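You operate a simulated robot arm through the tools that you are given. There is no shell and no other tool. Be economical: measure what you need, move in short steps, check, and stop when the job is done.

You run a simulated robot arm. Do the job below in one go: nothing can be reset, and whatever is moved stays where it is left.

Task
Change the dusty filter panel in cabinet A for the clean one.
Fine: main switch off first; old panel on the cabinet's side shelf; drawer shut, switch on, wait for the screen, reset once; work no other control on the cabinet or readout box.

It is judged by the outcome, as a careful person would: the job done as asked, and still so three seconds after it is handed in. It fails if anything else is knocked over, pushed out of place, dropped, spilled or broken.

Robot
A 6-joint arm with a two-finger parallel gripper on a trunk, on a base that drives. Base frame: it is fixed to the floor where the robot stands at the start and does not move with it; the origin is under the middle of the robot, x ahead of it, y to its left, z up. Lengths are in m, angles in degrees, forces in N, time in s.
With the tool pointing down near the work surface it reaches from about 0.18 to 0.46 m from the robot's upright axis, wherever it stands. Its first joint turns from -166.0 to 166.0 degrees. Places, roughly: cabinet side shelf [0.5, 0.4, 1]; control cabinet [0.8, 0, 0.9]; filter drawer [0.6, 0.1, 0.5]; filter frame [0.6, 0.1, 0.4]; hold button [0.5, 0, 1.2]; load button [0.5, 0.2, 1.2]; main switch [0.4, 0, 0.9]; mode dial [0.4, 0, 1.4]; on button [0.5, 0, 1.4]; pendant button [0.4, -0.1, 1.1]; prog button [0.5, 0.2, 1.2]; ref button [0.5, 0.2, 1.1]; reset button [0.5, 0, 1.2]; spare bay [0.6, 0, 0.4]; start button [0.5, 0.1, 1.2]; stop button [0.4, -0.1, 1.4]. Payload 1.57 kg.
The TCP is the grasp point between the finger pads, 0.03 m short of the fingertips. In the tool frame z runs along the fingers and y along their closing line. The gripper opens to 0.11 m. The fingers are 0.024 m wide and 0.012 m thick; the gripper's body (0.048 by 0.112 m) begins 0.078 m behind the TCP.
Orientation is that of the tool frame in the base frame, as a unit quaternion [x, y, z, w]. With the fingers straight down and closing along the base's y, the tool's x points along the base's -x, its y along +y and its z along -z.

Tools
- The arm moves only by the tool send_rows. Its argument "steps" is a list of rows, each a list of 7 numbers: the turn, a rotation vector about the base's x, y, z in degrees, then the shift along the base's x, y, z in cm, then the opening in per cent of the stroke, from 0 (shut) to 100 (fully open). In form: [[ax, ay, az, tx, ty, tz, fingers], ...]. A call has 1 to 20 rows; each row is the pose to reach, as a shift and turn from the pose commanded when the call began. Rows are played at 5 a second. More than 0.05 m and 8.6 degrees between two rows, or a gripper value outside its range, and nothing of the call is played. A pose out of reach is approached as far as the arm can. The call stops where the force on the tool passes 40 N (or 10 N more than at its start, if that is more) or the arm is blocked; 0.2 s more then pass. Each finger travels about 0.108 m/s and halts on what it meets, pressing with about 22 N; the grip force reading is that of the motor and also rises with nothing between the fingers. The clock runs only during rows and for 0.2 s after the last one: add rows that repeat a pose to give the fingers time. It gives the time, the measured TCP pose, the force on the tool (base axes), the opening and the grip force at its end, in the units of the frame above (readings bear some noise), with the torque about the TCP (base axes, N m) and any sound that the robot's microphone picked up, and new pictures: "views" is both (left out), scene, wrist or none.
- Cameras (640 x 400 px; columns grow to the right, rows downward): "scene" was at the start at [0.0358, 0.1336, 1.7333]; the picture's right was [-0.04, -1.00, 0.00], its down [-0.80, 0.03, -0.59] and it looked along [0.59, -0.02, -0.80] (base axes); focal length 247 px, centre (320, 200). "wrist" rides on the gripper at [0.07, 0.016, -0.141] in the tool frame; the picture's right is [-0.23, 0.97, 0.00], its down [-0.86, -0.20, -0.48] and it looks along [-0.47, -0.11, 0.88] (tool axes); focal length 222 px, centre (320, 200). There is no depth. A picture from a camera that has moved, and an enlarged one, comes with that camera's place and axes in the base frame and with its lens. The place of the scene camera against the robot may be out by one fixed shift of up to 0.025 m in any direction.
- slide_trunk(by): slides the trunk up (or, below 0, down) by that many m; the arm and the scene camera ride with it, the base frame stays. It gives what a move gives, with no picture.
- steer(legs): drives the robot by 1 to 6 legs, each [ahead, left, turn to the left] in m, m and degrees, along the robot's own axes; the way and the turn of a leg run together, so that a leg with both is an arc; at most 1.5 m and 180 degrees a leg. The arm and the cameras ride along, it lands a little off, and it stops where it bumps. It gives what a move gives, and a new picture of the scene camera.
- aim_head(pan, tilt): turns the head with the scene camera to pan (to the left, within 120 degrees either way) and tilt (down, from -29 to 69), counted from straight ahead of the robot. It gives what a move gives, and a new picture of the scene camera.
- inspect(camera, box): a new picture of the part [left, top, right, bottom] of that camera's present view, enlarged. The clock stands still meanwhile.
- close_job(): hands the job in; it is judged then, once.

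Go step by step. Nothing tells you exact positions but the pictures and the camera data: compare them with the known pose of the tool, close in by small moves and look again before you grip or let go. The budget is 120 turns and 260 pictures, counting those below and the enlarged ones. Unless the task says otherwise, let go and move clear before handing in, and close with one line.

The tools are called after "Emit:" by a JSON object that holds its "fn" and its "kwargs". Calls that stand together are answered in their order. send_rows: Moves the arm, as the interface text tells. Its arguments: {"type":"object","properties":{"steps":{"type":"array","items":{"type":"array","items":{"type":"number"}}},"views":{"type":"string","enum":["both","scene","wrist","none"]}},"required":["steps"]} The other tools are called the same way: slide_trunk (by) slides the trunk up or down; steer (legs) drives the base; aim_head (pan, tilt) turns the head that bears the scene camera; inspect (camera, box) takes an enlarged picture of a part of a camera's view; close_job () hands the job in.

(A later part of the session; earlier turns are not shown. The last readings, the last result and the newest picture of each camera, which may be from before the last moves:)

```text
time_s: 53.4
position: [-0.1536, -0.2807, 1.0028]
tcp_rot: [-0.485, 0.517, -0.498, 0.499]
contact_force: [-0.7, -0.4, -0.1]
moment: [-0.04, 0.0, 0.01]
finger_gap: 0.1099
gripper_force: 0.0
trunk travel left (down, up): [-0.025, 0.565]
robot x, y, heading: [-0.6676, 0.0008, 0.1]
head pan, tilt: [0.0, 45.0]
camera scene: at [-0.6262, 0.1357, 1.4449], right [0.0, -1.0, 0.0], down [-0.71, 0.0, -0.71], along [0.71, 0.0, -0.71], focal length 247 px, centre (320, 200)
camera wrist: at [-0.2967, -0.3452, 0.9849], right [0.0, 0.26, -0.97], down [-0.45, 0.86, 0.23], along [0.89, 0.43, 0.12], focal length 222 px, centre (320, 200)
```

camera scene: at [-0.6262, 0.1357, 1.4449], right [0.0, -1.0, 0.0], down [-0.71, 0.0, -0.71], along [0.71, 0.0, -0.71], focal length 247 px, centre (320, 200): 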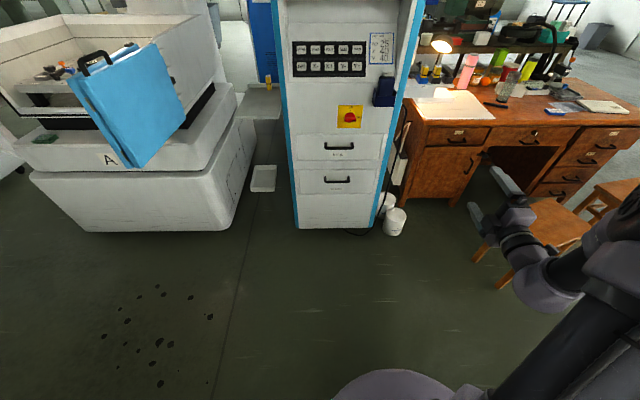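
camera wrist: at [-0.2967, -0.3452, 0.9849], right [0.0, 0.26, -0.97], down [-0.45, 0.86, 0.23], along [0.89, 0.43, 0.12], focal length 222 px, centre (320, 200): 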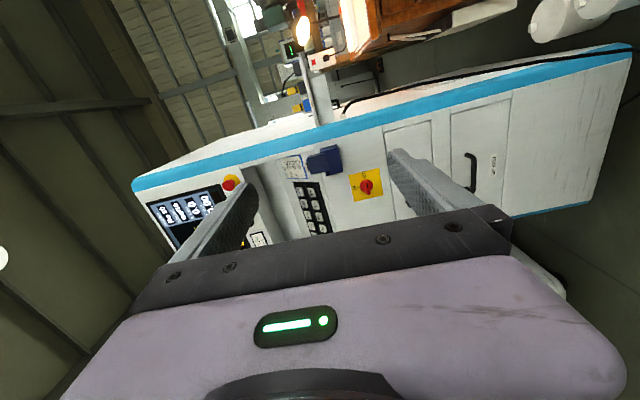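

Good posture. Lower to switch height, then drive left and forward with stand-off (TCP to about x=0.30).

Emit:
{"fn": "send_rows", "kwargs": {"steps": [[-2, 0, 1.8, 0, 0, -3, 100], [-2, 0, 1.8, 0, 0, -6, 100], [-2, 0, 1.8, 0, 0, -8.8, 100], [-2, 0, 1.8, 0, 0, -8.8, 100]], "views": "none"}}

Emit:
{"fn": "steer", "kwargs": {"legs": [[0, 0.282, 0], [0.44, 0, 0]]}}

Emit:
{"fn": "inspect", "kwargs": {"camera": "wrist", "box": [0, 0, 640, 400]}}

```text
time_s: 54.4
position: [-0.1544, -0.2824, 0.9171]
tcp_rot: [0.502, -0.502, 0.498, -0.497]
contact_force: [-0.1, -1.2, 0.1]
moment: [0.01, 0.03, 0.0]
finger_gap: 0.11
gripper_force: 0.0
trunk travel left (down, up): [-0.025, 0.565]
robot x, y, heading: [-0.6696, -0.0004, 0.3]
head pan, tilt: [0.0, 45.0]
```

```text
time_s: 58.6
position: [0.287, 0.0046, 0.9165]
tcp_rot: [0.504, -0.499, 0.497, -0.5]
contact_force: [0.6, 0.7, 0.6]
moment: [-0.02, 0.01, -0.02]
finger_gap: 0.1101
gripper_force: 0.0
trunk travel left (down, up): [-0.025, 0.565]
robot x, y, heading: [-0.2315, 0.2766, 0.8]
head pan, tilt: [0.0, 45.0]
camera scene: at [-0.1889, 0.4168, 1.4449], right [0.01, -1.0, 0.0], down [-0.71, -0.01, -0.71], along [0.71, 0.01, -0.71], focal length 247 px, centre (320, 200)
```

scene: 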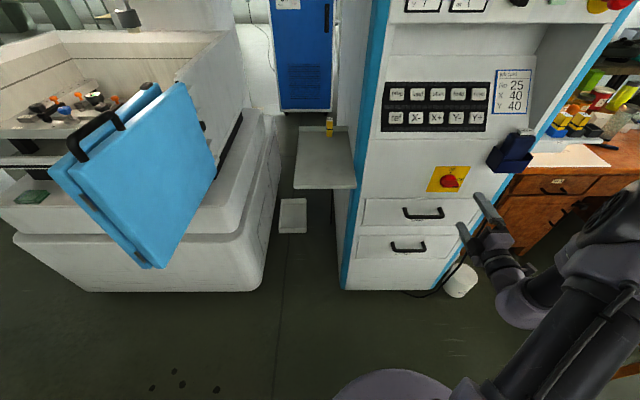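

```text
1.00 times, centred on (320, 200) of wrist (not enlarged: the box is as wide or as high as the picture)
camera zoom: at [0.1472, -0.0672, 0.901], right [-0.01, 0.22, -0.97], down [-0.48, 0.85, 0.2], along [0.88, 0.47, 0.1], focal length 222 px, centre (320, 200)
```

zoom: 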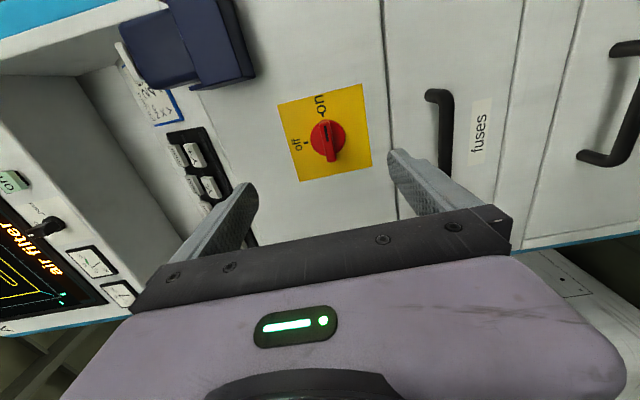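

Knob is nearly on the tool axis, about 7 mm low and ~2 mm to the right. Narrowing the gap and approaching, then looking.

Emit:
{"fn": "send_rows", "kwargs": {"steps": [[0, 0, 0, 3, -0.2, -0.7, 55], [0, 0, 0, 6, -0.2, -0.7, 55], [0, 0, 0, 8.5, -0.2, -0.7, 55], [0, 0, 0, 8.5, -0.2, -0.7, 55]], "views": "wrist"}}

Emit:
{"fn": "inspect", "kwargs": {"camera": "scene", "box": [400, 140, 540, 240]}}

Emit:
{"fn": "inspect", "kwargs": {"camera": "wrist", "box": [220, 60, 440, 220]}}

```text
time_s: 59.6
position: [0.3739, 0.0023, 0.9098]
tcp_rot: [0.504, -0.499, 0.497, -0.5]
contact_force: [-1.3, -0.1, 0.4]
moment: [-0.01, 0.0, 0.04]
finger_gap: 0.0606
gripper_force: 0.0
trunk travel left (down, up): [-0.025, 0.565]
robot x, y, heading: [-0.2351, 0.2758, 0.7]
head pan, tilt: [0.0, 45.0]
camera wrist: at [0.2336, -0.0683, 0.894], right [-0.01, 0.22, -0.97], down [-0.48, 0.85, 0.2], along [0.88, 0.47, 0.1], focal length 222 px, centre (320, 200)
```

wrist: 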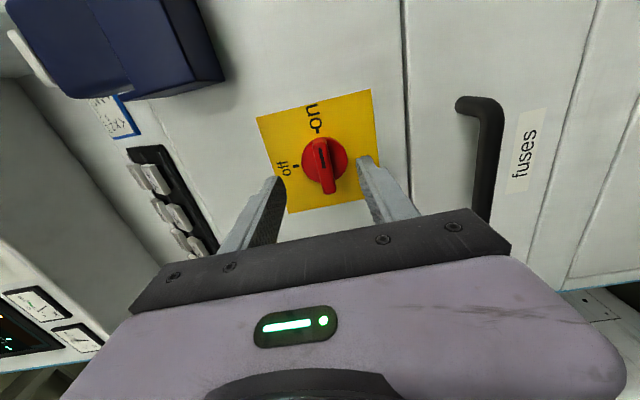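

```text
4.00 times, centred on (470, 190) of scene
camera zoom: at [-0.1889, 0.4168, 1.4449], right [0.01, -1.0, 0.0], down [-0.71, -0.01, -0.71], along [0.71, 0.01, -0.71], focal length 990 px, centre (-280, 240)
```

zoom: 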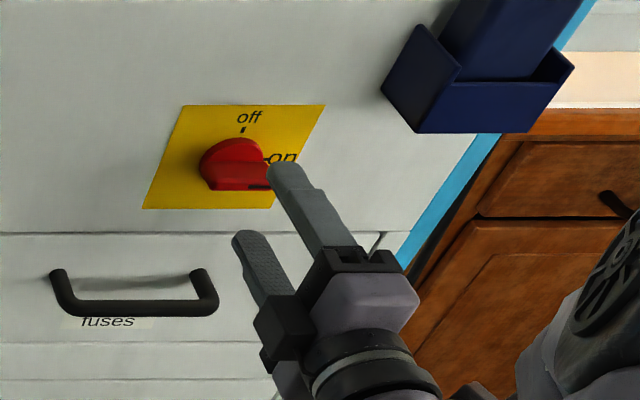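

```text
2.50 times, centred on (330, 140) of wrist
camera zoom: at [0.2336, -0.0683, 0.894], right [-0.01, 0.22, -0.97], down [-0.48, 0.85, 0.2], along [0.88, 0.47, 0.1], focal length 555 px, centre (295, 350)
```

zoom: 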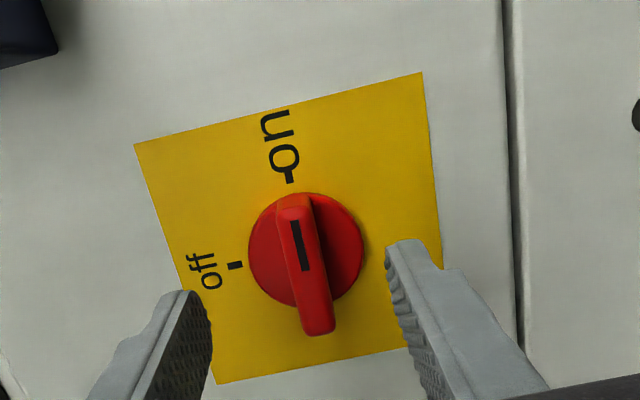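

Fingers straddle the bar well. Advance 2 cm and look.

Emit:
{"fn": "send_rows", "kwargs": {"steps": [[0, 0, 0, 1, 0, -0.2, 55], [0, 0, 0, 2, 0, -0.2, 55], [0, 0, 0, 2, 0, -0.2, 55]], "views": "none"}}

Emit:
{"fn": "inspect", "kwargs": {"camera": "wrist", "box": [220, 60, 440, 220]}}

Emit:
{"fn": "inspect", "kwargs": {"camera": "scene", "box": [400, 140, 540, 240]}}

```text
time_s: 60.4
position: [0.3934, 0.0029, 0.9069]
tcp_rot: [0.503, -0.5, 0.497, -0.5]
contact_force: [0.4, 0.7, -0.7]
moment: [0.02, 0.02, 0.01]
finger_gap: 0.0607
gripper_force: 0.0
trunk travel left (down, up): [-0.025, 0.565]
robot x, y, heading: [-0.2311, 0.279, 0.6]
head pan, tilt: [0.0, 45.0]
```

```text
2.50 times, centred on (330, 140) of wrist
camera zoom: at [0.253, -0.0684, 0.8915], right [-0.01, 0.22, -0.97], down [-0.48, 0.85, 0.2], along [0.88, 0.47, 0.1], focal length 555 px, centre (295, 350)
```

zoom: 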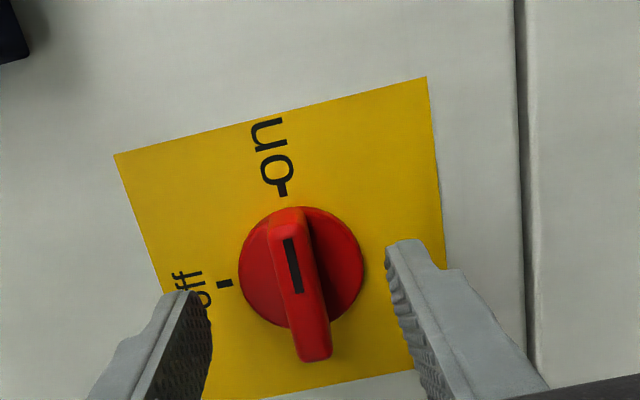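

```text
4.00 times, centred on (470, 190) of scene
camera zoom: at [-0.189, 0.4168, 1.4449], right [0.01, -1.0, 0.0], down [-0.71, -0.01, -0.71], along [0.71, 0.01, -0.71], focal length 990 px, centre (-280, 240)
```

zoom: 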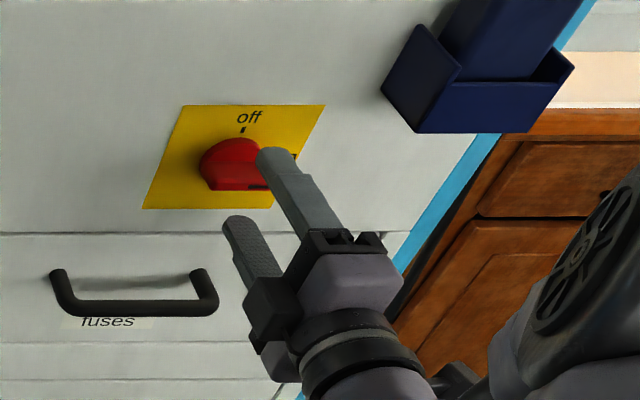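

Looks centred; advance another 0.8 cm and close gently on the bar.

Emit:
{"fn": "send_rows", "kwargs": {"steps": [[0, 0, 0, 0.5, 0, 0, 55], [0, 0, 0, 0.9, 0, 0, 55], [0, 0, 0, 0.9, 0, 0, 40], [0, 0, 0, 0.9, 0, 0, 30]], "views": "none"}}

Emit:
{"fn": "inspect", "kwargs": {"camera": "wrist", "box": [220, 60, 440, 220]}}

Emit:
{"fn": "inspect", "kwargs": {"camera": "scene", "box": [430, 150, 500, 200]}}

```text
time_s: 61.4
position: [0.4019, 0.0019, 0.907]
tcp_rot: [0.504, -0.499, 0.497, -0.5]
contact_force: [0.2, 0.4, -0.3]
moment: [0.02, -0.02, 0.02]
finger_gap: 0.033
gripper_force: 0.0
trunk travel left (down, up): [-0.025, 0.565]
robot x, y, heading: [-0.2295, 0.2811, 0.8]
head pan, tilt: [0.0, 45.0]
```

```text
2.50 times, centred on (330, 140) of wrist
camera zoom: at [0.2616, -0.0688, 0.8919], right [-0.01, 0.22, -0.97], down [-0.48, 0.85, 0.2], along [0.88, 0.47, 0.1], focal length 555 px, centre (295, 350)
```

zoom: 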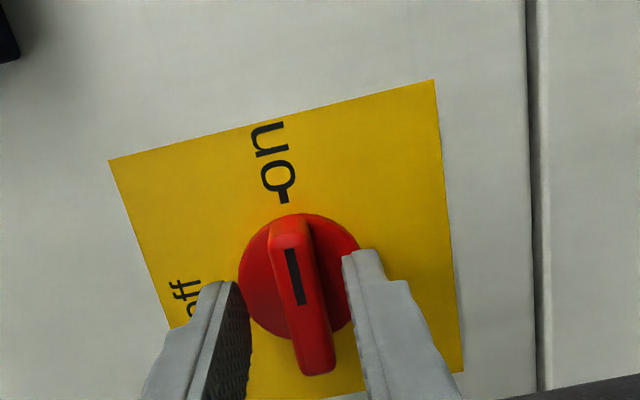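

```text
8.00 times, centred on (465, 175) of scene
camera zoom: at [-0.189, 0.4168, 1.4449], right [0.01, -1.0, 0.0], down [-0.71, -0.01, -0.71], along [0.71, 0.01, -0.71], focal length 1979 px, centre (-840, 400)
```

zoom: 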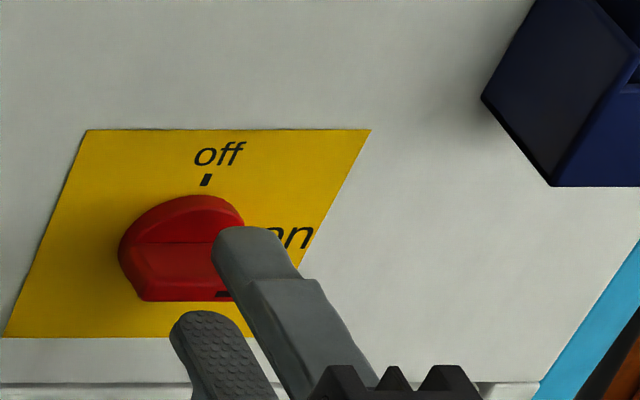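

Combining both views, the plate is about 2 cm deeper than first estimated, so the tips are only at the bar's front. Advancing 1 cm more and 3 mm lower, watching force.

Emit:
{"fn": "send_rows", "kwargs": {"steps": [[0, 0, 0, 0, 0, -0.3, 30], [0, 0, 0, 0.5, 0, -0.3, 30], [0, 0, 0, 1.0, 0, -0.3, 30], [0, 0, 0, 1.0, 0, -0.3, 30]], "views": "none"}}

Emit:
{"fn": "inspect", "kwargs": {"camera": "wrist", "box": [220, 60, 440, 220]}}

Emit:
{"fn": "inspect", "kwargs": {"camera": "scene", "box": [430, 150, 500, 200]}}

```text
time_s: 62.4
position: [0.4106, 0.0015, 0.9041]
tcp_rot: [0.504, -0.5, 0.497, -0.499]
contact_force: [-0.8, 0.1, 0.3]
moment: [0.0, -0.01, 0.0]
finger_gap: 0.0328
gripper_force: 0.0
trunk travel left (down, up): [-0.025, 0.565]
robot x, y, heading: [-0.2318, 0.2804, 0.9]
head pan, tilt: [0.0, 45.0]
```

```text
2.50 times, centred on (330, 140) of wrist
camera zoom: at [0.2713, -0.0687, 0.8893], right [-0.01, 0.22, -0.97], down [-0.48, 0.85, 0.2], along [0.88, 0.47, 0.1], focal length 555 px, centre (295, 350)
```

zoom: 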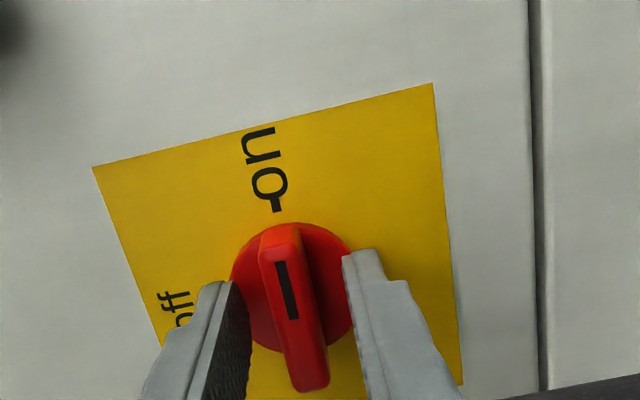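

```text
8.00 times, centred on (465, 175) of scene
camera zoom: at [-0.189, 0.4168, 1.4449], right [0.01, -1.0, 0.0], down [-0.71, -0.01, -0.71], along [0.71, 0.01, -0.71], focal length 1979 px, centre (-840, 400)
```

zoom: 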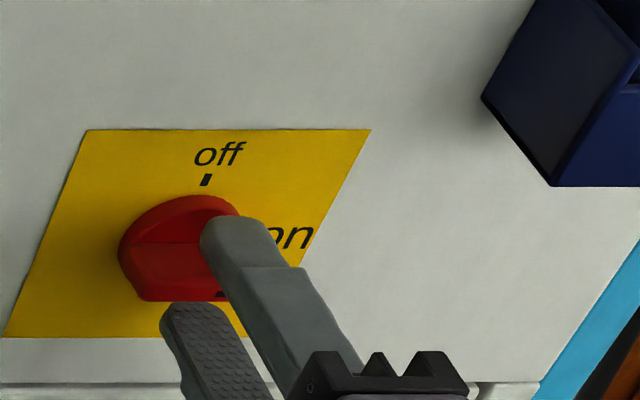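

Bar is centred between the fingers. A bit deeper and close.

Emit:
{"fn": "send_rows", "kwargs": {"steps": [[0, 0, 0, 0.5, 0, 0, 30], [0, 0, 0, 0.5, 0, 0, 20], [0, 0, 0, 0.5, 0, 0, 10], [0, 0, 0, 0.5, 0, 0, 5]], "views": "none"}}

Emit:
{"fn": "inspect", "kwargs": {"camera": "wrist", "box": [220, 60, 440, 220]}}

Emit:
{"fn": "inspect", "kwargs": {"camera": "scene", "box": [430, 150, 500, 200]}}

```text
time_s: 63.4
position: [0.4167, 0.0027, 0.9044]
tcp_rot: [0.504, -0.498, 0.498, -0.5]
contact_force: [2.6, 0.6, 3.5]
moment: [0.07, -0.71, -0.04]
finger_gap: 0.0134
gripper_force: 30.2
trunk travel left (down, up): [-0.025, 0.565]
robot x, y, heading: [-0.2326, 0.2782, 0.5]
head pan, tilt: [0.0, 45.0]
```

```text
2.50 times, centred on (330, 140) of wrist
camera zoom: at [0.2765, -0.0689, 0.8897], right [-0.01, 0.22, -0.97], down [-0.48, 0.85, 0.2], along [0.88, 0.47, 0.1], focal length 555 px, centre (295, 350)
```

zoom: 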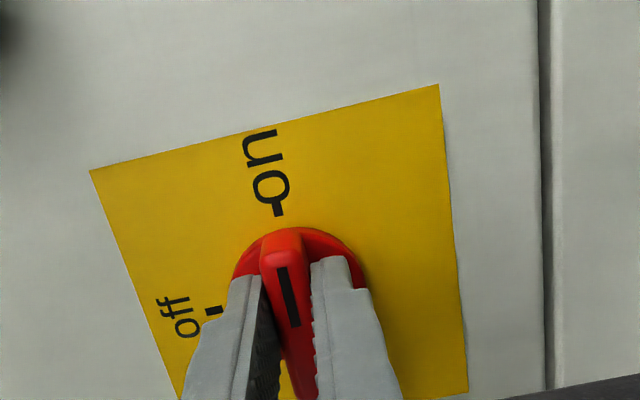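

```text
8.00 times, centred on (465, 175) of scene
camera zoom: at [-0.1891, 0.4169, 1.4449], right [0.01, -1.0, 0.0], down [-0.71, -0.01, -0.71], along [0.71, 0.01, -0.71], focal length 1979 px, centre (-840, 400)
```

zoom: 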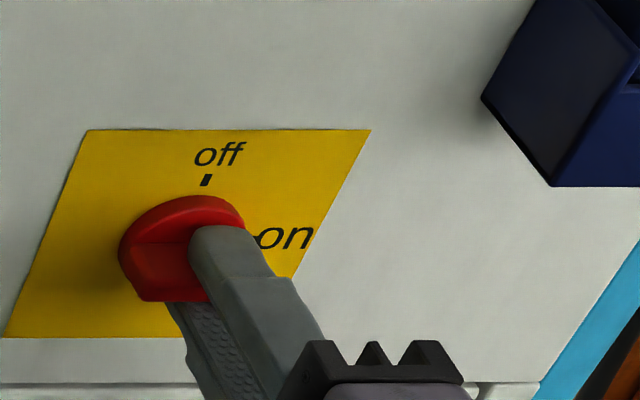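

Gripped the bar (gap 13 mm). Turning −90° about x (counter-clockwise) toward off.

Emit:
{"fn": "send_rows", "kwargs": {"steps": [[-8.2, 0, 0, 0, 0, 0, 5], [-16.4, 0, 0, 0, 0, 0.1, 5], [-24.6, 0, 0, 0, 0, 0.1, 5], [-32.8, 0, 0, 0, 0.1, 0.2, 5], [-41, 0, 0, 0, 0.1, 0.2, 5], [-49.2, 0, 0, 0, 0.1, 0.2, 5], [-57.4, 0, 0, 0, 0.2, 0.3, 5], [-65.6, 0, 0, 0, 0.2, 0.3, 5], [-73.8, 0, 0, 0, 0.2, 0.3, 5], [-82, 0, 0, 0, 0.3, 0.3, 5], [-90, 0, 0, 0, 0.3, 0.3, 5], [-90, 0, 0, 0, 0.3, 0.3, 5]], "views": "both"}}

Emit:
{"fn": "inspect", "kwargs": {"camera": "scene", "box": [400, 140, 540, 240]}}

```text
time_s: 66.0
position: [0.4165, 0.0075, 0.9075]
tcp_rot: [0.709, 0.001, 0.705, 0.003]
contact_force: [2.7, 15.1, 15.6]
moment: [0.39, -0.64, 0.93]
finger_gap: 0.0138
gripper_force: 30.3
trunk travel left (down, up): [-0.025, 0.565]
robot x, y, heading: [-0.228, 0.2746, 0.5]
head pan, tilt: [0.0, 45.0]
camera scene: at [-0.1905, 0.4194, 1.4447], right [0.01, -1.0, 0.0], down [-0.71, -0.01, -0.71], along [0.71, 0.01, -0.71], focal length 247 px, centre (320, 200)
camera wrist: at [0.2753, -0.0083, 0.9792], right [-0.01, -0.98, -0.22], down [-0.48, 0.2, -0.85], along [0.88, 0.1, -0.47], focal length 222 px, centre (320, 200)
```

scene: 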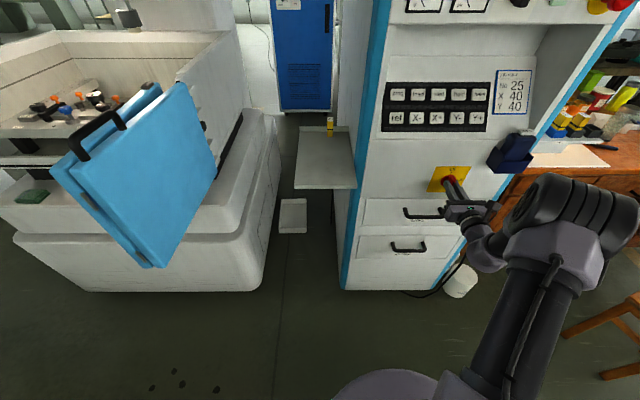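
wrist: 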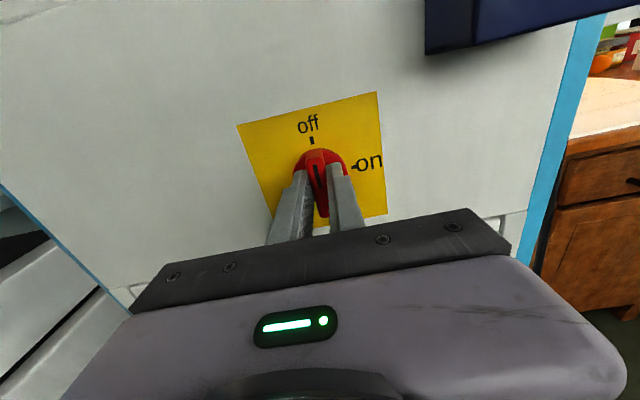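

```text
4.00 times, centred on (470, 190) of scene
camera zoom: at [-0.1905, 0.4194, 1.4447], right [0.01, -1.0, 0.0], down [-0.71, -0.01, -0.71], along [0.71, 0.01, -0.71], focal length 990 px, centre (-280, 240)
```

zoom: 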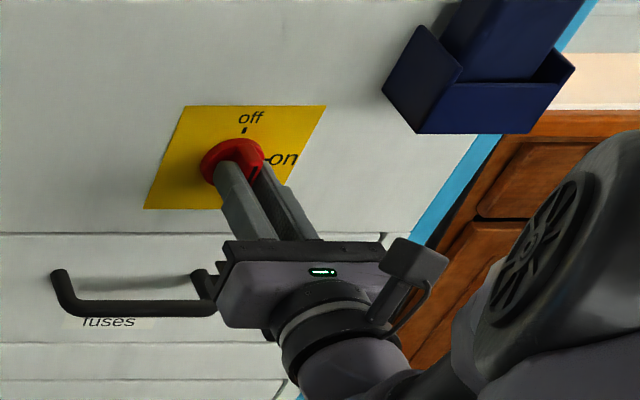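

Knob points at off. Releasing and backing straight out.

Emit:
{"fn": "send_rows", "kwargs": {"steps": [[0, 0, 0, 0, 0.1, 0.1, 25], [0, 0, 0, 0, 0.1, 0.1, 30], [0, 0, 0, -2, 0.1, 0.1, 30], [0, 0, 0, -5, 0, 0, 30], [0, 0, 0, -9, 0, 0, 30], [0, 0, 0, -12, 0, 0, 30]], "views": "none"}}

Emit:
{"fn": "inspect", "kwargs": {"camera": "scene", "box": [400, 140, 540, 240]}}

Emit:
{"fn": "inspect", "kwargs": {"camera": "wrist", "box": [220, 60, 440, 220]}}

```text
time_s: 67.4
position: [0.2957, 0.004, 0.9067]
tcp_rot: [0.71, -0.001, 0.704, 0.003]
contact_force: [0.1, 0.8, 0.1]
moment: [-0.03, -0.01, 0.02]
finger_gap: 0.0332
gripper_force: 0.0
trunk travel left (down, up): [-0.025, 0.565]
robot x, y, heading: [-0.2292, 0.2765, 0.8]
head pan, tilt: [0.0, 45.0]
```

```text
4.00 times, centred on (470, 190) of scene
camera zoom: at [-0.1891, 0.4168, 1.4449], right [0.01, -1.0, 0.0], down [-0.71, -0.01, -0.71], along [0.71, 0.01, -0.71], focal length 990 px, centre (-280, 240)
```

zoom: 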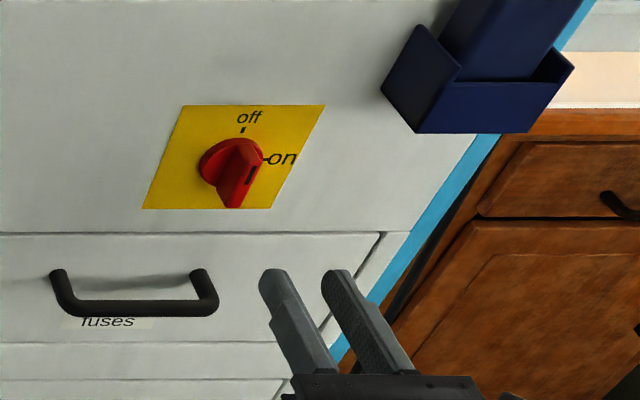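

```text
2.50 times, centred on (330, 140) of wrist
camera zoom: at [0.1561, -0.0121, 0.9782], right [-0.01, -0.97, -0.23], down [-0.48, 0.2, -0.85], along [0.88, 0.1, -0.47], focal length 555 px, centre (295, 350)
```

zoom: 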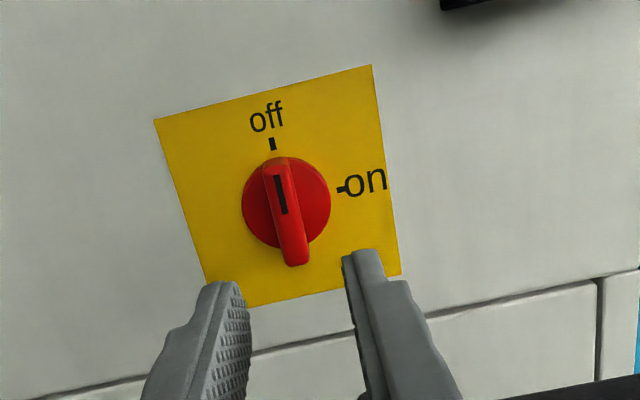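

Switch is off. Now I check the screen state and the robot's own footprint by looking around before handling the drawer.

Emit:
{"fn": "aim_head", "kwargs": {"pan": 0, "tilt": 69}}

Emit:
{"fn": "aim_head", "kwargs": {"pan": -25, "tilt": 15}}

```text
time_s: 68.2
position: [0.2975, 0.0028, 0.9077]
tcp_rot: [0.709, -0.001, 0.705, 0.003]
contact_force: [-1.0, 0.2, 0.3]
moment: [0.0, 0.01, 0.02]
finger_gap: 0.0329
gripper_force: 0.0
trunk travel left (down, up): [-0.025, 0.565]
robot x, y, heading: [-0.2302, 0.2788, 0.4]
head pan, tilt: [0.0, 68.8]
camera scene: at [-0.2143, 0.4165, 1.4161], right [0.01, -1.0, 0.0], down [-0.93, -0.01, -0.36], along [0.36, 0.0, -0.93], focal length 247 px, centre (320, 200)
```

scene: 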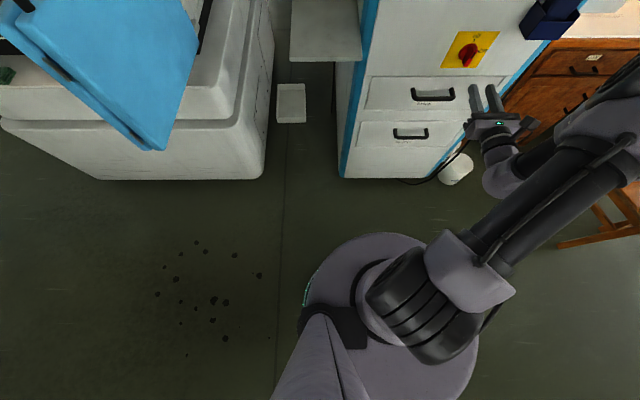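

```text
time_s: 69.5
position: [0.2962, 0.0021, 0.9077]
tcp_rot: [0.709, -0.001, 0.705, 0.003]
contact_force: [0.8, -0.2, 0.3]
moment: [0.01, -0.01, -0.03]
finger_gap: 0.033
gripper_force: 0.0
trunk travel left (down, up): [-0.025, 0.565]
robot x, y, heading: [-0.2307, 0.2813, 0.9]
head pan, tilt: [-25.0, 15.0]
camera scene: at [-0.1852, 0.3774, 1.4917], right [-0.41, -0.91, 0.0], down [-0.24, 0.11, -0.97], along [0.88, -0.4, -0.26], focal length 247 px, centre (320, 200)
```

scene: 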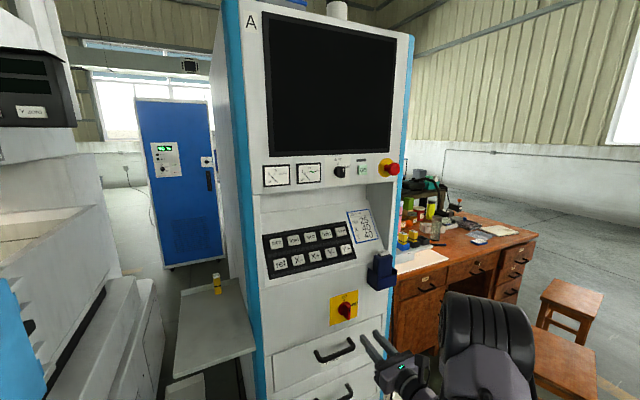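

Power is off (screen dark). Checking my own base footprint quickly.

Emit:
{"fn": "aim_head", "kwargs": {"pan": 120, "tilt": 69}}

Emit:
{"fn": "aim_head", "kwargs": {"pan": -15, "tilt": 55}}

Emit:
{"fn": "inspect", "kwargs": {"camera": "scene", "box": [260, 100, 420, 220]}}

```text
time_s: 71.8
position: [0.2969, 0.0029, 0.9083]
tcp_rot: [0.71, -0.001, 0.705, 0.003]
contact_force: [0.0, 0.8, -0.7]
moment: [0.0, 0.0, 0.02]
finger_gap: 0.033
gripper_force: 0.1
trunk travel left (down, up): [-0.025, 0.565]
robot x, y, heading: [-0.233, 0.277, 0.9]
head pan, tilt: [120.0, 68.8]
camera scene: at [-0.2988, 0.464, 1.4161], right [0.86, 0.51, 0.0], down [0.47, -0.8, -0.36], along [-0.18, 0.31, -0.93], focal length 247 px, centre (320, 200)
```

scene: 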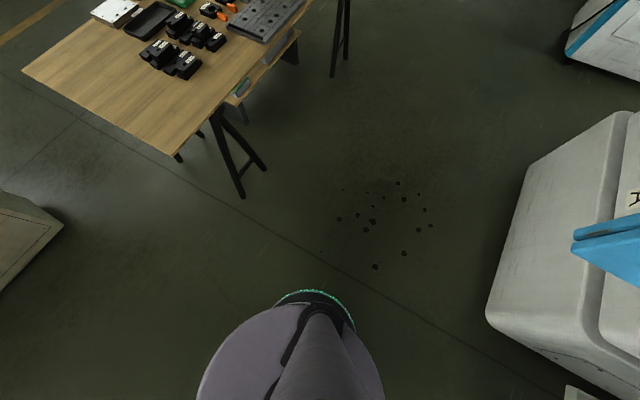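

```text
time_s: 73.9
position: [0.2977, 0.0025, 0.9073]
tcp_rot: [0.709, -0.001, 0.705, 0.002]
contact_force: [-0.5, 0.6, 1.5]
moment: [-0.01, 0.02, 0.04]
finger_gap: 0.0332
gripper_force: 0.1
trunk travel left (down, up): [-0.025, 0.565]
robot x, y, heading: [-0.2359, 0.2792, 0.7]
head pan, tilt: [-15.0, 55.0]
camera scene: at [-0.2004, 0.398, 1.4315], right [-0.25, -0.97, 0.0], down [-0.79, 0.2, -0.57], along [0.56, -0.14, -0.82], focal length 247 px, centre (320, 200)
```

scene: 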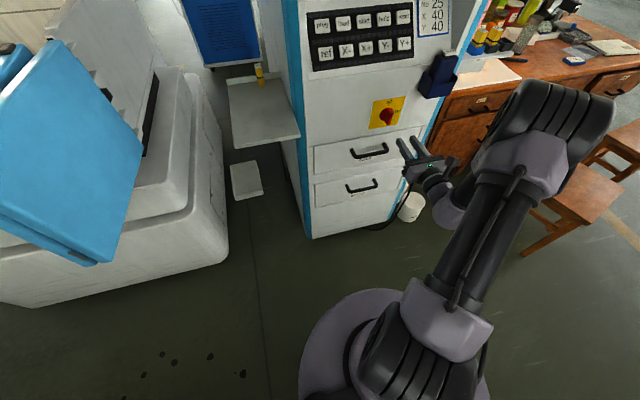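

```text
3.33 times, centred on (340, 160) of scene
camera zoom: at [-0.2004, 0.398, 1.4315], right [-0.25, -0.97, 0.0], down [-0.79, 0.2, -0.57], along [0.56, -0.14, -0.82], focal length 825 px, centre (253, 333)
```

zoom: 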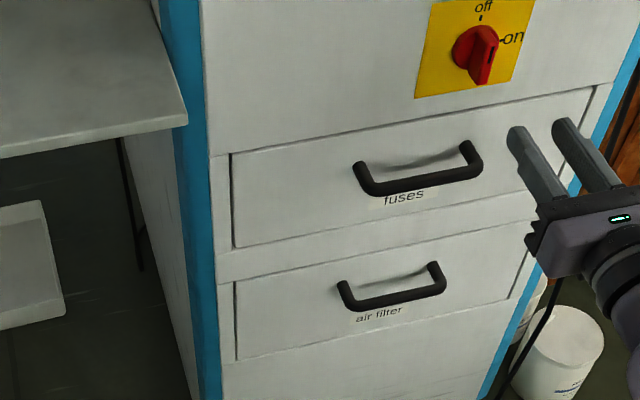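

The filter handle is around (0.44, 0.045, 0.52). I'll pitch the tool down in free space, then look at it.

Emit:
{"fn": "send_rows", "kwargs": {"steps": [[0, 8.2, 0, -2, 1, 1, 60], [0, 16.4, 0, -4, 2, 2, 60], [0, 24.6, 0, -6, 3, 3, 60], [0, 32.8, 0, -8, 5, 4, 60], [0, 41, 0, -9, 6, 5, 60], [0, 49.2, 0, -10, 7, 5, 60], [0, 57.4, 0, -10, 9, 5, 60], [0, 65.6, 0, -10, 10, 5, 60], [0, 73.8, 0, -10, 12, 5, 60], [0, 82, 0, -10, 13, 5, 60], [0, 90, 0, -10, 15, 5, 60]], "views": "none"}}

Emit:
{"fn": "send_rows", "kwargs": {"steps": [[0, 0, 8.5, 0, 0, 0, 60], [0, 0, 17, 0, 0, 0, 60], [0, 0, 25.5, 0, 0, 0, 60], [0, 0, 34, 0, 0, 0, 60], [0, 0, 42.5, 0, 0, 0, 60], [0, 0, 51, 0, 0, 0, 60], [0, 0, 59.5, 0, 0, 0, 60], [0, 0, 68, 0, 0, 0, 60], [0, 0, 76.5, 0, 0, 0, 60], [0, 0, 85, 0, 0, 0, 60], [0, 0, 90, 0, 0, 0, 60]], "views": "both"}}

```text
time_s: 76.3
position: [0.1967, 0.1537, 0.9592]
tcp_rot: [1.0, 0.001, -0.005, 0.004]
contact_force: [0.3, -1.0, 0.3]
moment: [0.0, -0.03, -0.01]
finger_gap: 0.066
gripper_force: 0.0
trunk travel left (down, up): [-0.025, 0.565]
robot x, y, heading: [-0.2308, 0.2812, 0.5]
head pan, tilt: [-15.0, 55.0]
```

```text
time_s: 78.7
position: [0.1958, 0.1543, 0.9567]
tcp_rot: [0.705, 0.709, 0.0, 0.005]
contact_force: [0.3, -0.9, -0.2]
moment: [0.01, -0.01, -0.02]
finger_gap: 0.0663
gripper_force: 0.1
trunk travel left (down, up): [-0.025, 0.565]
robot x, y, heading: [-0.234, 0.282, 0.9]
head pan, tilt: [-15.0, 55.0]
camera scene: at [-0.2004, 0.398, 1.4315], right [-0.25, -0.97, 0.0], down [-0.79, 0.2, -0.57], along [0.56, -0.14, -0.82], focal length 247 px, centre (320, 200)
camera wrist: at [0.2123, 0.2254, 1.0982], right [0.97, -0.22, 0.01], down [-0.2, -0.85, 0.48], along [-0.1, -0.47, -0.88], focal length 222 px, centre (320, 200)
```

scene: 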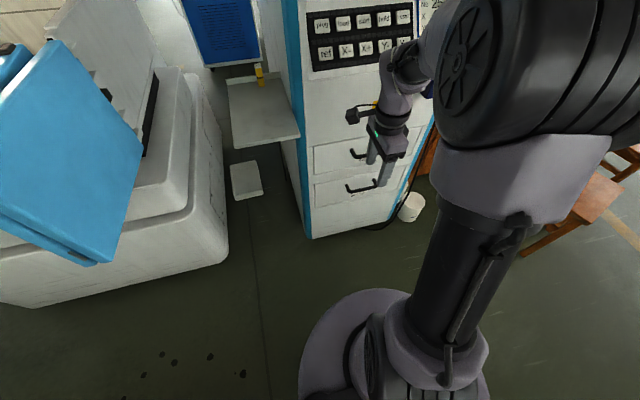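
wrist: 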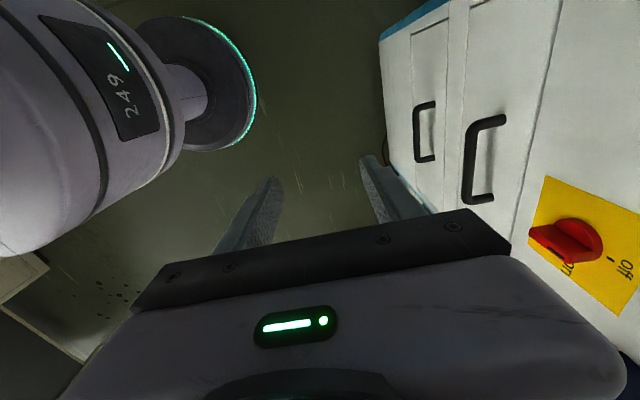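

Tool-down with close along x works. Lowering in free space to see whether z≈0.56 is reachable.

Emit:
{"fn": "send_rows", "kwargs": {"steps": [[0, 0, 0, 0, 0, -4.5, 60], [0, 0, 0, 0, 0, -9, 60], [0, 0, 0, 0, 0, -13.5, 60], [0, 0, 0, 0, 0, -18, 60], [0, 0, 0, 0, 0, -22.5, 60], [0, 0, 0, 0, 0, -27, 60], [0, 0, 0, 0, 0, -31.5, 60], [0, 0, 0, 0, 0, -36, 60]], "views": "both"}}

```text
time_s: 80.5
position: [0.1959, 0.1537, 0.5937]
tcp_rot: [0.705, 0.709, -0.001, 0.005]
contact_force: [-0.5, -0.1, 0.2]
moment: [0.01, 0.01, 0.0]
finger_gap: 0.066
gripper_force: 0.2
trunk travel left (down, up): [-0.025, 0.565]
robot x, y, heading: [-0.2324, 0.2776, 0.7]
head pan, tilt: [-15.0, 55.0]
camera scene: at [-0.2004, 0.398, 1.4315], right [-0.25, -0.97, 0.0], down [-0.79, 0.2, -0.57], along [0.56, -0.14, -0.82], focal length 247 px, centre (320, 200)
camera wrist: at [0.2113, 0.224, 0.7354], right [0.97, -0.22, 0.01], down [-0.2, -0.85, 0.48], along [-0.1, -0.47, -0.88], focal length 222 px, centre (320, 200)
```

scene: 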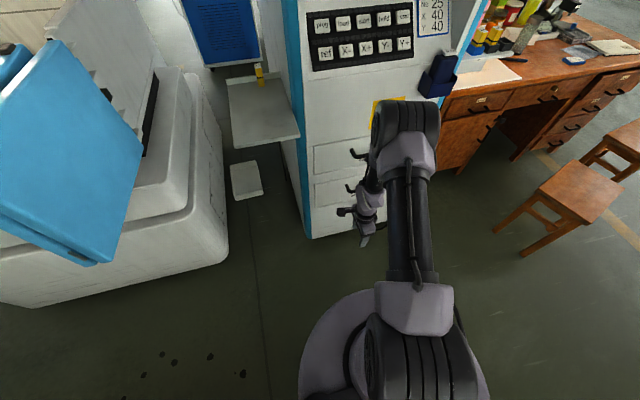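
wrist: 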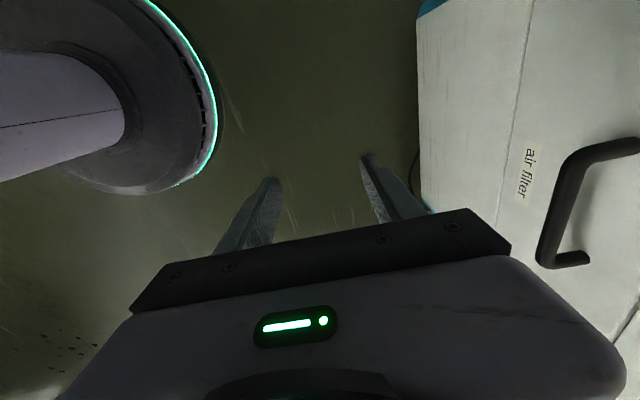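

z is reachable. A straight-down hand would hit the drawer face with its body, so I'll tilt the fingers 50° forward to grip the handle bar diagonally.

Emit:
{"fn": "send_rows", "kwargs": {"steps": [[0, -8.4, 0, 2, 0, 0, 60], [0, -16.8, 0, 4, 0, 0, 60], [0, -25.2, 0, 6, 0, 0, 60], [0, -33.6, 0, 8, 0, 0, 60], [0, -42, 0, 10, 0, 0, 60], [0, -50, 0, 12, 0, 0, 60]], "views": "both"}}

```text
time_s: 81.9
position: [0.319, 0.1529, 0.5983]
tcp_rot: [0.642, 0.637, 0.299, 0.303]
contact_force: [0.7, -0.3, 0.0]
moment: [-0.01, 0.02, -0.03]
finger_gap: 0.0661
gripper_force: 0.0
out of reach, approached as far as the arm can: row 1, 2, 3, 4
trunk travel left (down, up): [-0.025, 0.565]
robot x, y, heading: [-0.2285, 0.2772, 0.8]
head pan, tilt: [-15.0, 55.0]
camera scene: at [-0.2005, 0.3981, 1.4315], right [-0.25, -0.97, 0.0], down [-0.79, 0.2, -0.57], along [0.56, -0.14, -0.82], focal length 247 px, centre (320, 200)
camera wrist: at [0.2211, 0.2243, 0.7006], right [0.62, -0.23, 0.75], down [-0.5, -0.85, 0.15], along [0.6, -0.47, -0.64], focal length 222 px, centre (320, 200)
```

scene: 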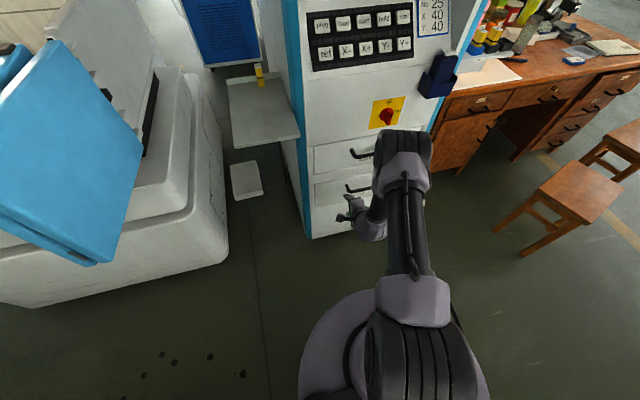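
wrist: 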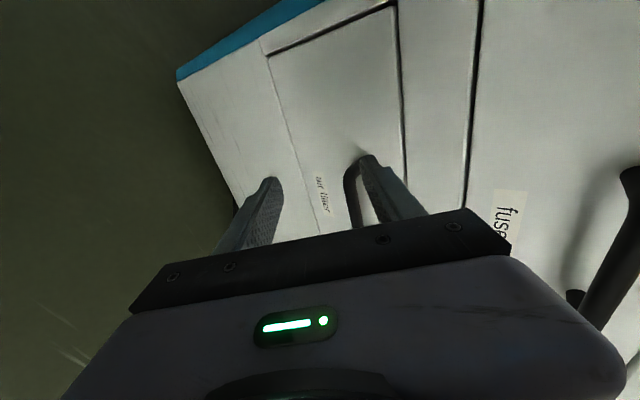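

Pitch reached. Drive right ~0.118 m to line up with the handle, then look.

Emit:
{"fn": "steer", "kwargs": {"legs": [[0, -0.118, 0]]}}

Emit:
{"fn": "inspect", "kwargs": {"camera": "wrist", "box": [0, 0, 640, 400]}}

Emit:
{"fn": "inspect", "kwargs": {"camera": "scene", "box": [260, 130, 420, 250]}}

```text
time_s: 83.2
position: [0.3203, 0.0353, 0.5993]
tcp_rot: [0.64, 0.64, 0.299, 0.304]
contact_force: [0.3, 0.9, -0.8]
moment: [0.05, 0.0, 0.01]
finger_gap: 0.0662
gripper_force: 0.0
trunk travel left (down, up): [-0.025, 0.565]
robot x, y, heading: [-0.228, 0.157, 0.9]
head pan, tilt: [-15.0, 55.0]
camera scene: at [-0.199, 0.2799, 1.4315], right [-0.25, -0.97, 0.0], down [-0.79, 0.2, -0.57], along [0.56, -0.14, -0.82], focal length 247 px, centre (320, 200)
```

scene: 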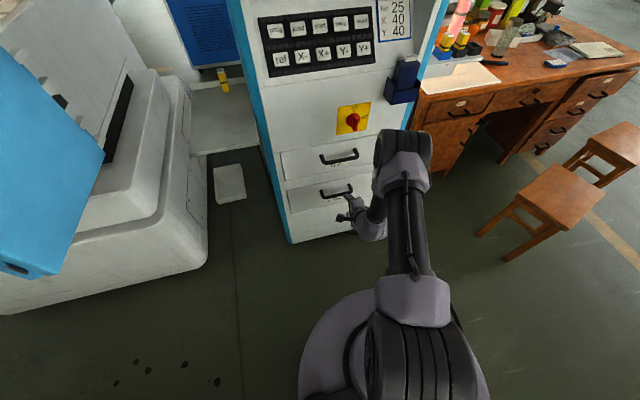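

```text
1.00 times, centred on (320, 200) of wrist (not enlarged: the box is as wide or as high as the picture)
camera zoom: at [0.2224, 0.1063, 0.7007], right [0.62, -0.23, 0.75], down [-0.5, -0.85, 0.16], along [0.6, -0.47, -0.64], focal length 222 px, centre (320, 200)
```

zoom: 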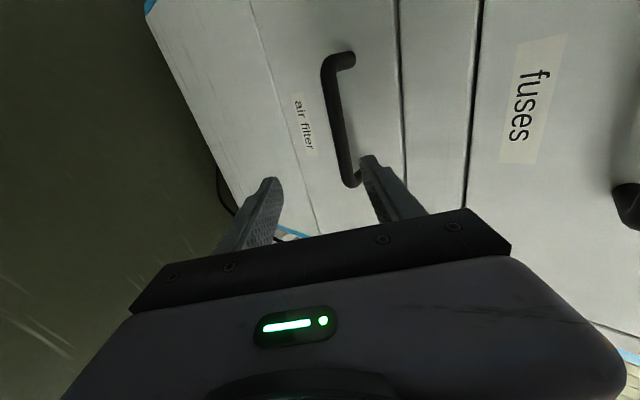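

```text
3.33 times, centred on (340, 190) of scene
camera zoom: at [-0.199, 0.2799, 1.4315], right [-0.25, -0.97, 0.0], down [-0.79, 0.2, -0.57], along [0.56, -0.14, -0.82], focal length 825 px, centre (253, 233)
```

zoom: 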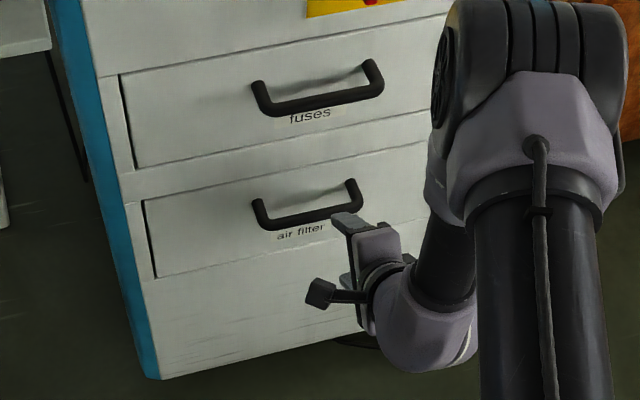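

Bar is about 14 cm ahead along the finger line and ~2.6 cm above it. Align, advance 8 cm, then look.

Emit:
{"fn": "send_rows", "kwargs": {"steps": [[0, 0, 0, 1.6, 1, 2, 60], [0, 0, 0, 3.9, 1, 0.1, 60], [0, 0, 0, 6.2, 1, -1.8, 60], [0, 0, 0, 7.8, 1, -3.1, 60]], "views": "none"}}

Emit:
{"fn": "inspect", "kwargs": {"camera": "wrist", "box": [160, 0, 480, 230]}}

Emit:
{"fn": "inspect", "kwargs": {"camera": "scene", "box": [290, 160, 390, 240]}}

```text
time_s: 84.2
position: [0.3995, 0.0458, 0.5686]
tcp_rot: [0.641, 0.638, 0.299, 0.305]
contact_force: [-0.5, -0.4, 0.6]
moment: [-0.03, 0.01, 0.0]
finger_gap: 0.066
gripper_force: 0.1
trunk travel left (down, up): [-0.025, 0.565]
robot x, y, heading: [-0.2265, 0.1615, 0.5]
head pan, tilt: [-15.0, 55.0]
```

```text
1.74 times, centred on (320, 115) of wrist
camera zoom: at [0.3014, 0.1164, 0.67], right [0.62, -0.23, 0.75], down [-0.5, -0.85, 0.16], along [0.6, -0.47, -0.64], focal length 386 px, centre (320, 348)
```

zoom: 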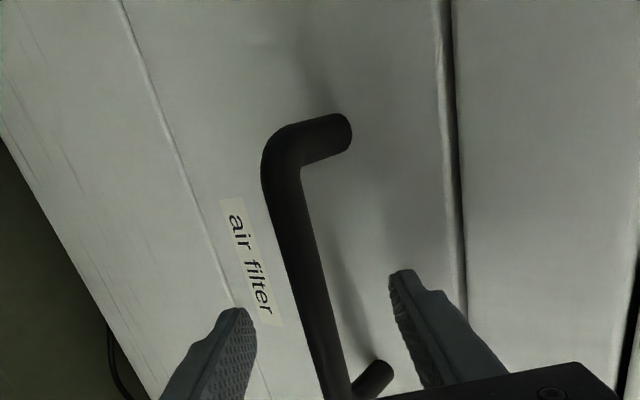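

```text
5.00 times, centred on (340, 200) of scene
camera zoom: at [-0.199, 0.2799, 1.4315], right [-0.25, -0.97, 0.0], down [-0.79, 0.2, -0.57], along [0.56, -0.14, -0.82], focal length 1237 px, centre (220, 200)
```

zoom: 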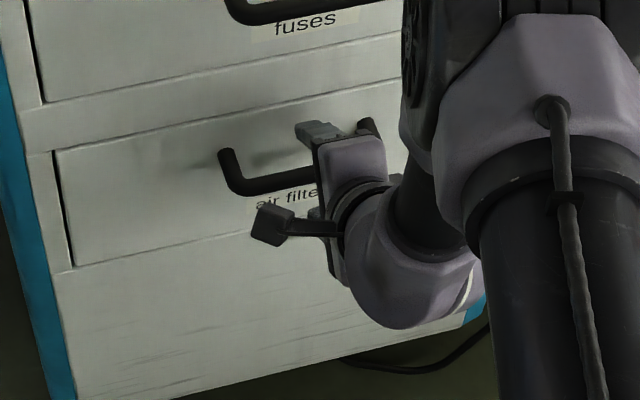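

Bar lies on the finger mid-plane. Narrow the opening to ~39 mm and advance 3.5 cm, watching force.

Emit:
{"fn": "send_rows", "kwargs": {"steps": [[0, 0, 0, 0, 0, 0, 40], [0, 0, 0, 0.8, 0, -0.65, 36], [0, 0, 0, 1.55, 0, -1.3, 36], [0, 0, 0, 2.3, 0, -1.9, 36], [0, 0, 0, 2.7, 0, -2.2, 36]], "views": "none"}}

Emit:
{"fn": "inspect", "kwargs": {"camera": "wrist", "box": [160, 0, 480, 230]}}

```text
time_s: 85.2
position: [0.4155, 0.0445, 0.5516]
tcp_rot: [0.639, 0.639, 0.3, 0.305]
contact_force: [-39.6, 3.3, 34.8]
moment: [0.26, -1.74, 0.53]
finger_gap: 0.041
gripper_force: 0.6
trunk travel left (down, up): [-0.025, 0.565]
robot x, y, heading: [-0.2355, 0.1636, 0.7]
head pan, tilt: [-15.0, 55.0]
stopped in row 5: the force on the tool passed its limit at 54 N (the readings are from after the stop); the commanded pose is now the measured one
```

```text
1.74 times, centred on (320, 115) of wrist
camera zoom: at [0.3183, 0.116, 0.6538], right [0.62, -0.23, 0.75], down [-0.5, -0.85, 0.16], along [0.61, -0.47, -0.64], focal length 386 px, centre (320, 348)
```

zoom: 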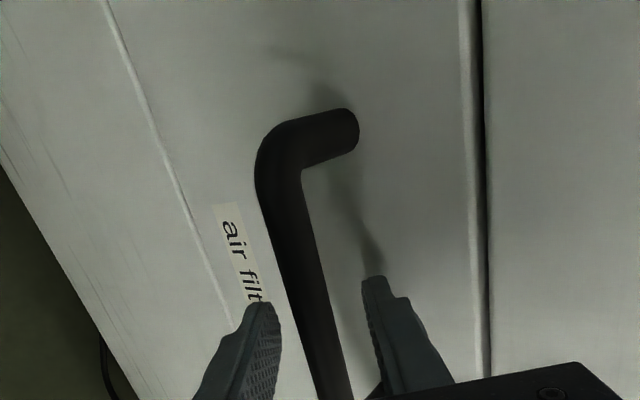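

The upper tip touched the drawer face (so the face is at x≈0.46 and the bar is already between the pads). Back off 5 mm and close.

Emit:
{"fn": "send_rows", "kwargs": {"steps": [[0, 0, 0, -0.5, 0, 0.4, 36], [0, 0, 0, -0.5, 0, 0.4, 25], [0, 0, 0, -0.5, 0, 0.4, 12], [0, 0, 0, -0.5, 0, 0.4, 3], [0, 0, 0, -0.5, 0, 0.4, 3]], "views": "none"}}

Emit:
{"fn": "inspect", "kwargs": {"camera": "wrist", "box": [160, 0, 480, 230]}}

```text
time_s: 86.4
position: [0.4146, 0.0448, 0.5533]
tcp_rot: [0.641, 0.639, 0.298, 0.303]
contact_force: [3.9, -0.7, 5.2]
moment: [-0.56, -0.03, 0.59]
finger_gap: 0.0159
gripper_force: 31.6
trunk travel left (down, up): [-0.025, 0.565]
robot x, y, heading: [-0.2286, 0.1619, 0.7]
head pan, tilt: [-15.0, 55.0]
```

```text
1.74 times, centred on (320, 115) of wrist
camera zoom: at [0.3166, 0.1157, 0.6552], right [0.62, -0.22, 0.75], down [-0.5, -0.85, 0.16], along [0.6, -0.47, -0.64], focal length 386 px, centre (320, 348)
```

zoom: 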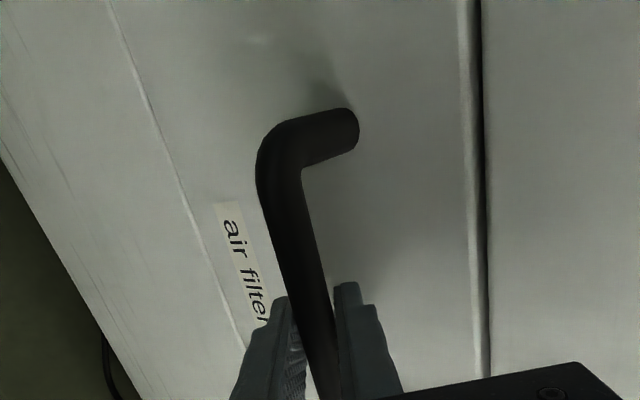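

Handle gripped. Pull by driving straight back 0.1 m first.

Emit:
{"fn": "steer", "kwargs": {"legs": [[-0.1, 0, 0]]}}

```text
time_s: 87.6
position: [0.3141, 0.0429, 0.5528]
tcp_rot: [0.64, 0.64, 0.298, 0.302]
contact_force: [-0.4, -16.4, 7.5]
moment: [-0.87, -0.11, 0.13]
finger_gap: 0.016
gripper_force: 31.8
trunk travel left (down, up): [-0.025, 0.565]
robot x, y, heading: [-0.3325, 0.1588, 0.5]
head pan, tilt: [-15.0, 55.0]
camera scene: at [-0.3003, 0.2778, 1.4316], right [-0.25, -0.97, 0.0], down [-0.79, 0.2, -0.57], along [0.56, -0.14, -0.82], focal length 247 px, centre (320, 200)
```

scene: 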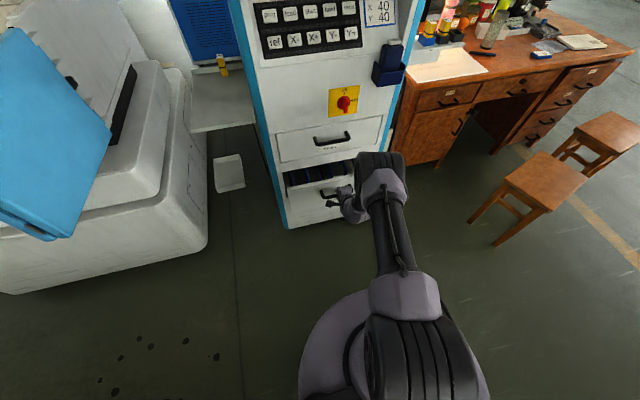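

Drawer slides. Continue pulling.

Emit:
{"fn": "steer", "kwargs": {"legs": [[-0.1, 0, 0]]}}

Emit:
{"fn": "inspect", "kwargs": {"camera": "scene", "box": [250, 110, 410, 230]}}

```text
time_s: 88.7
position: [0.2144, 0.0417, 0.5537]
tcp_rot: [0.64, 0.64, 0.298, 0.303]
contact_force: [0.4, -3.9, 2.7]
moment: [-0.65, -0.05, 0.51]
finger_gap: 0.016
gripper_force: 31.4
trunk travel left (down, up): [-0.025, 0.565]
robot x, y, heading: [-0.4318, 0.1608, 0.7]
head pan, tilt: [-15.0, 55.0]
camera scene: at [-0.3994, 0.2772, 1.4315], right [-0.25, -0.97, 0.0], down [-0.79, 0.2, -0.57], along [0.56, -0.14, -0.82], focal length 247 px, centre (320, 200)
```

scene: 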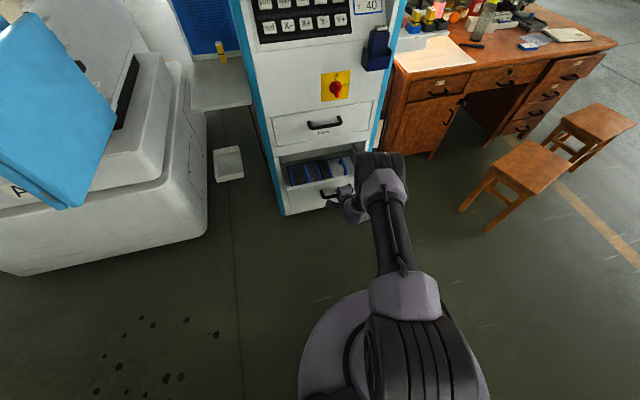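

```text
3.33 times, centred on (330, 170) of scene
camera zoom: at [-0.3994, 0.2772, 1.4315], right [-0.25, -0.97, 0.0], down [-0.79, 0.2, -0.57], along [0.56, -0.14, -0.82], focal length 825 px, centre (287, 300)
```

zoom: 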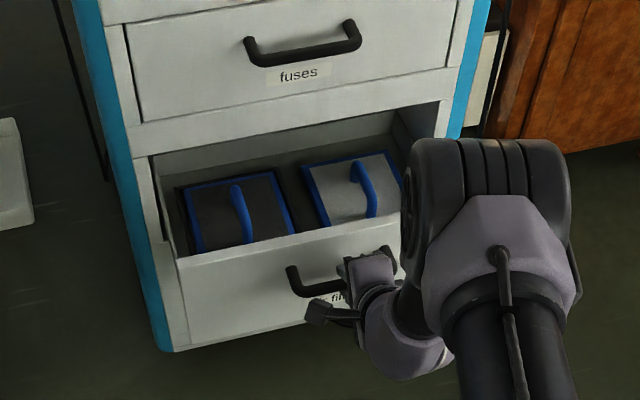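

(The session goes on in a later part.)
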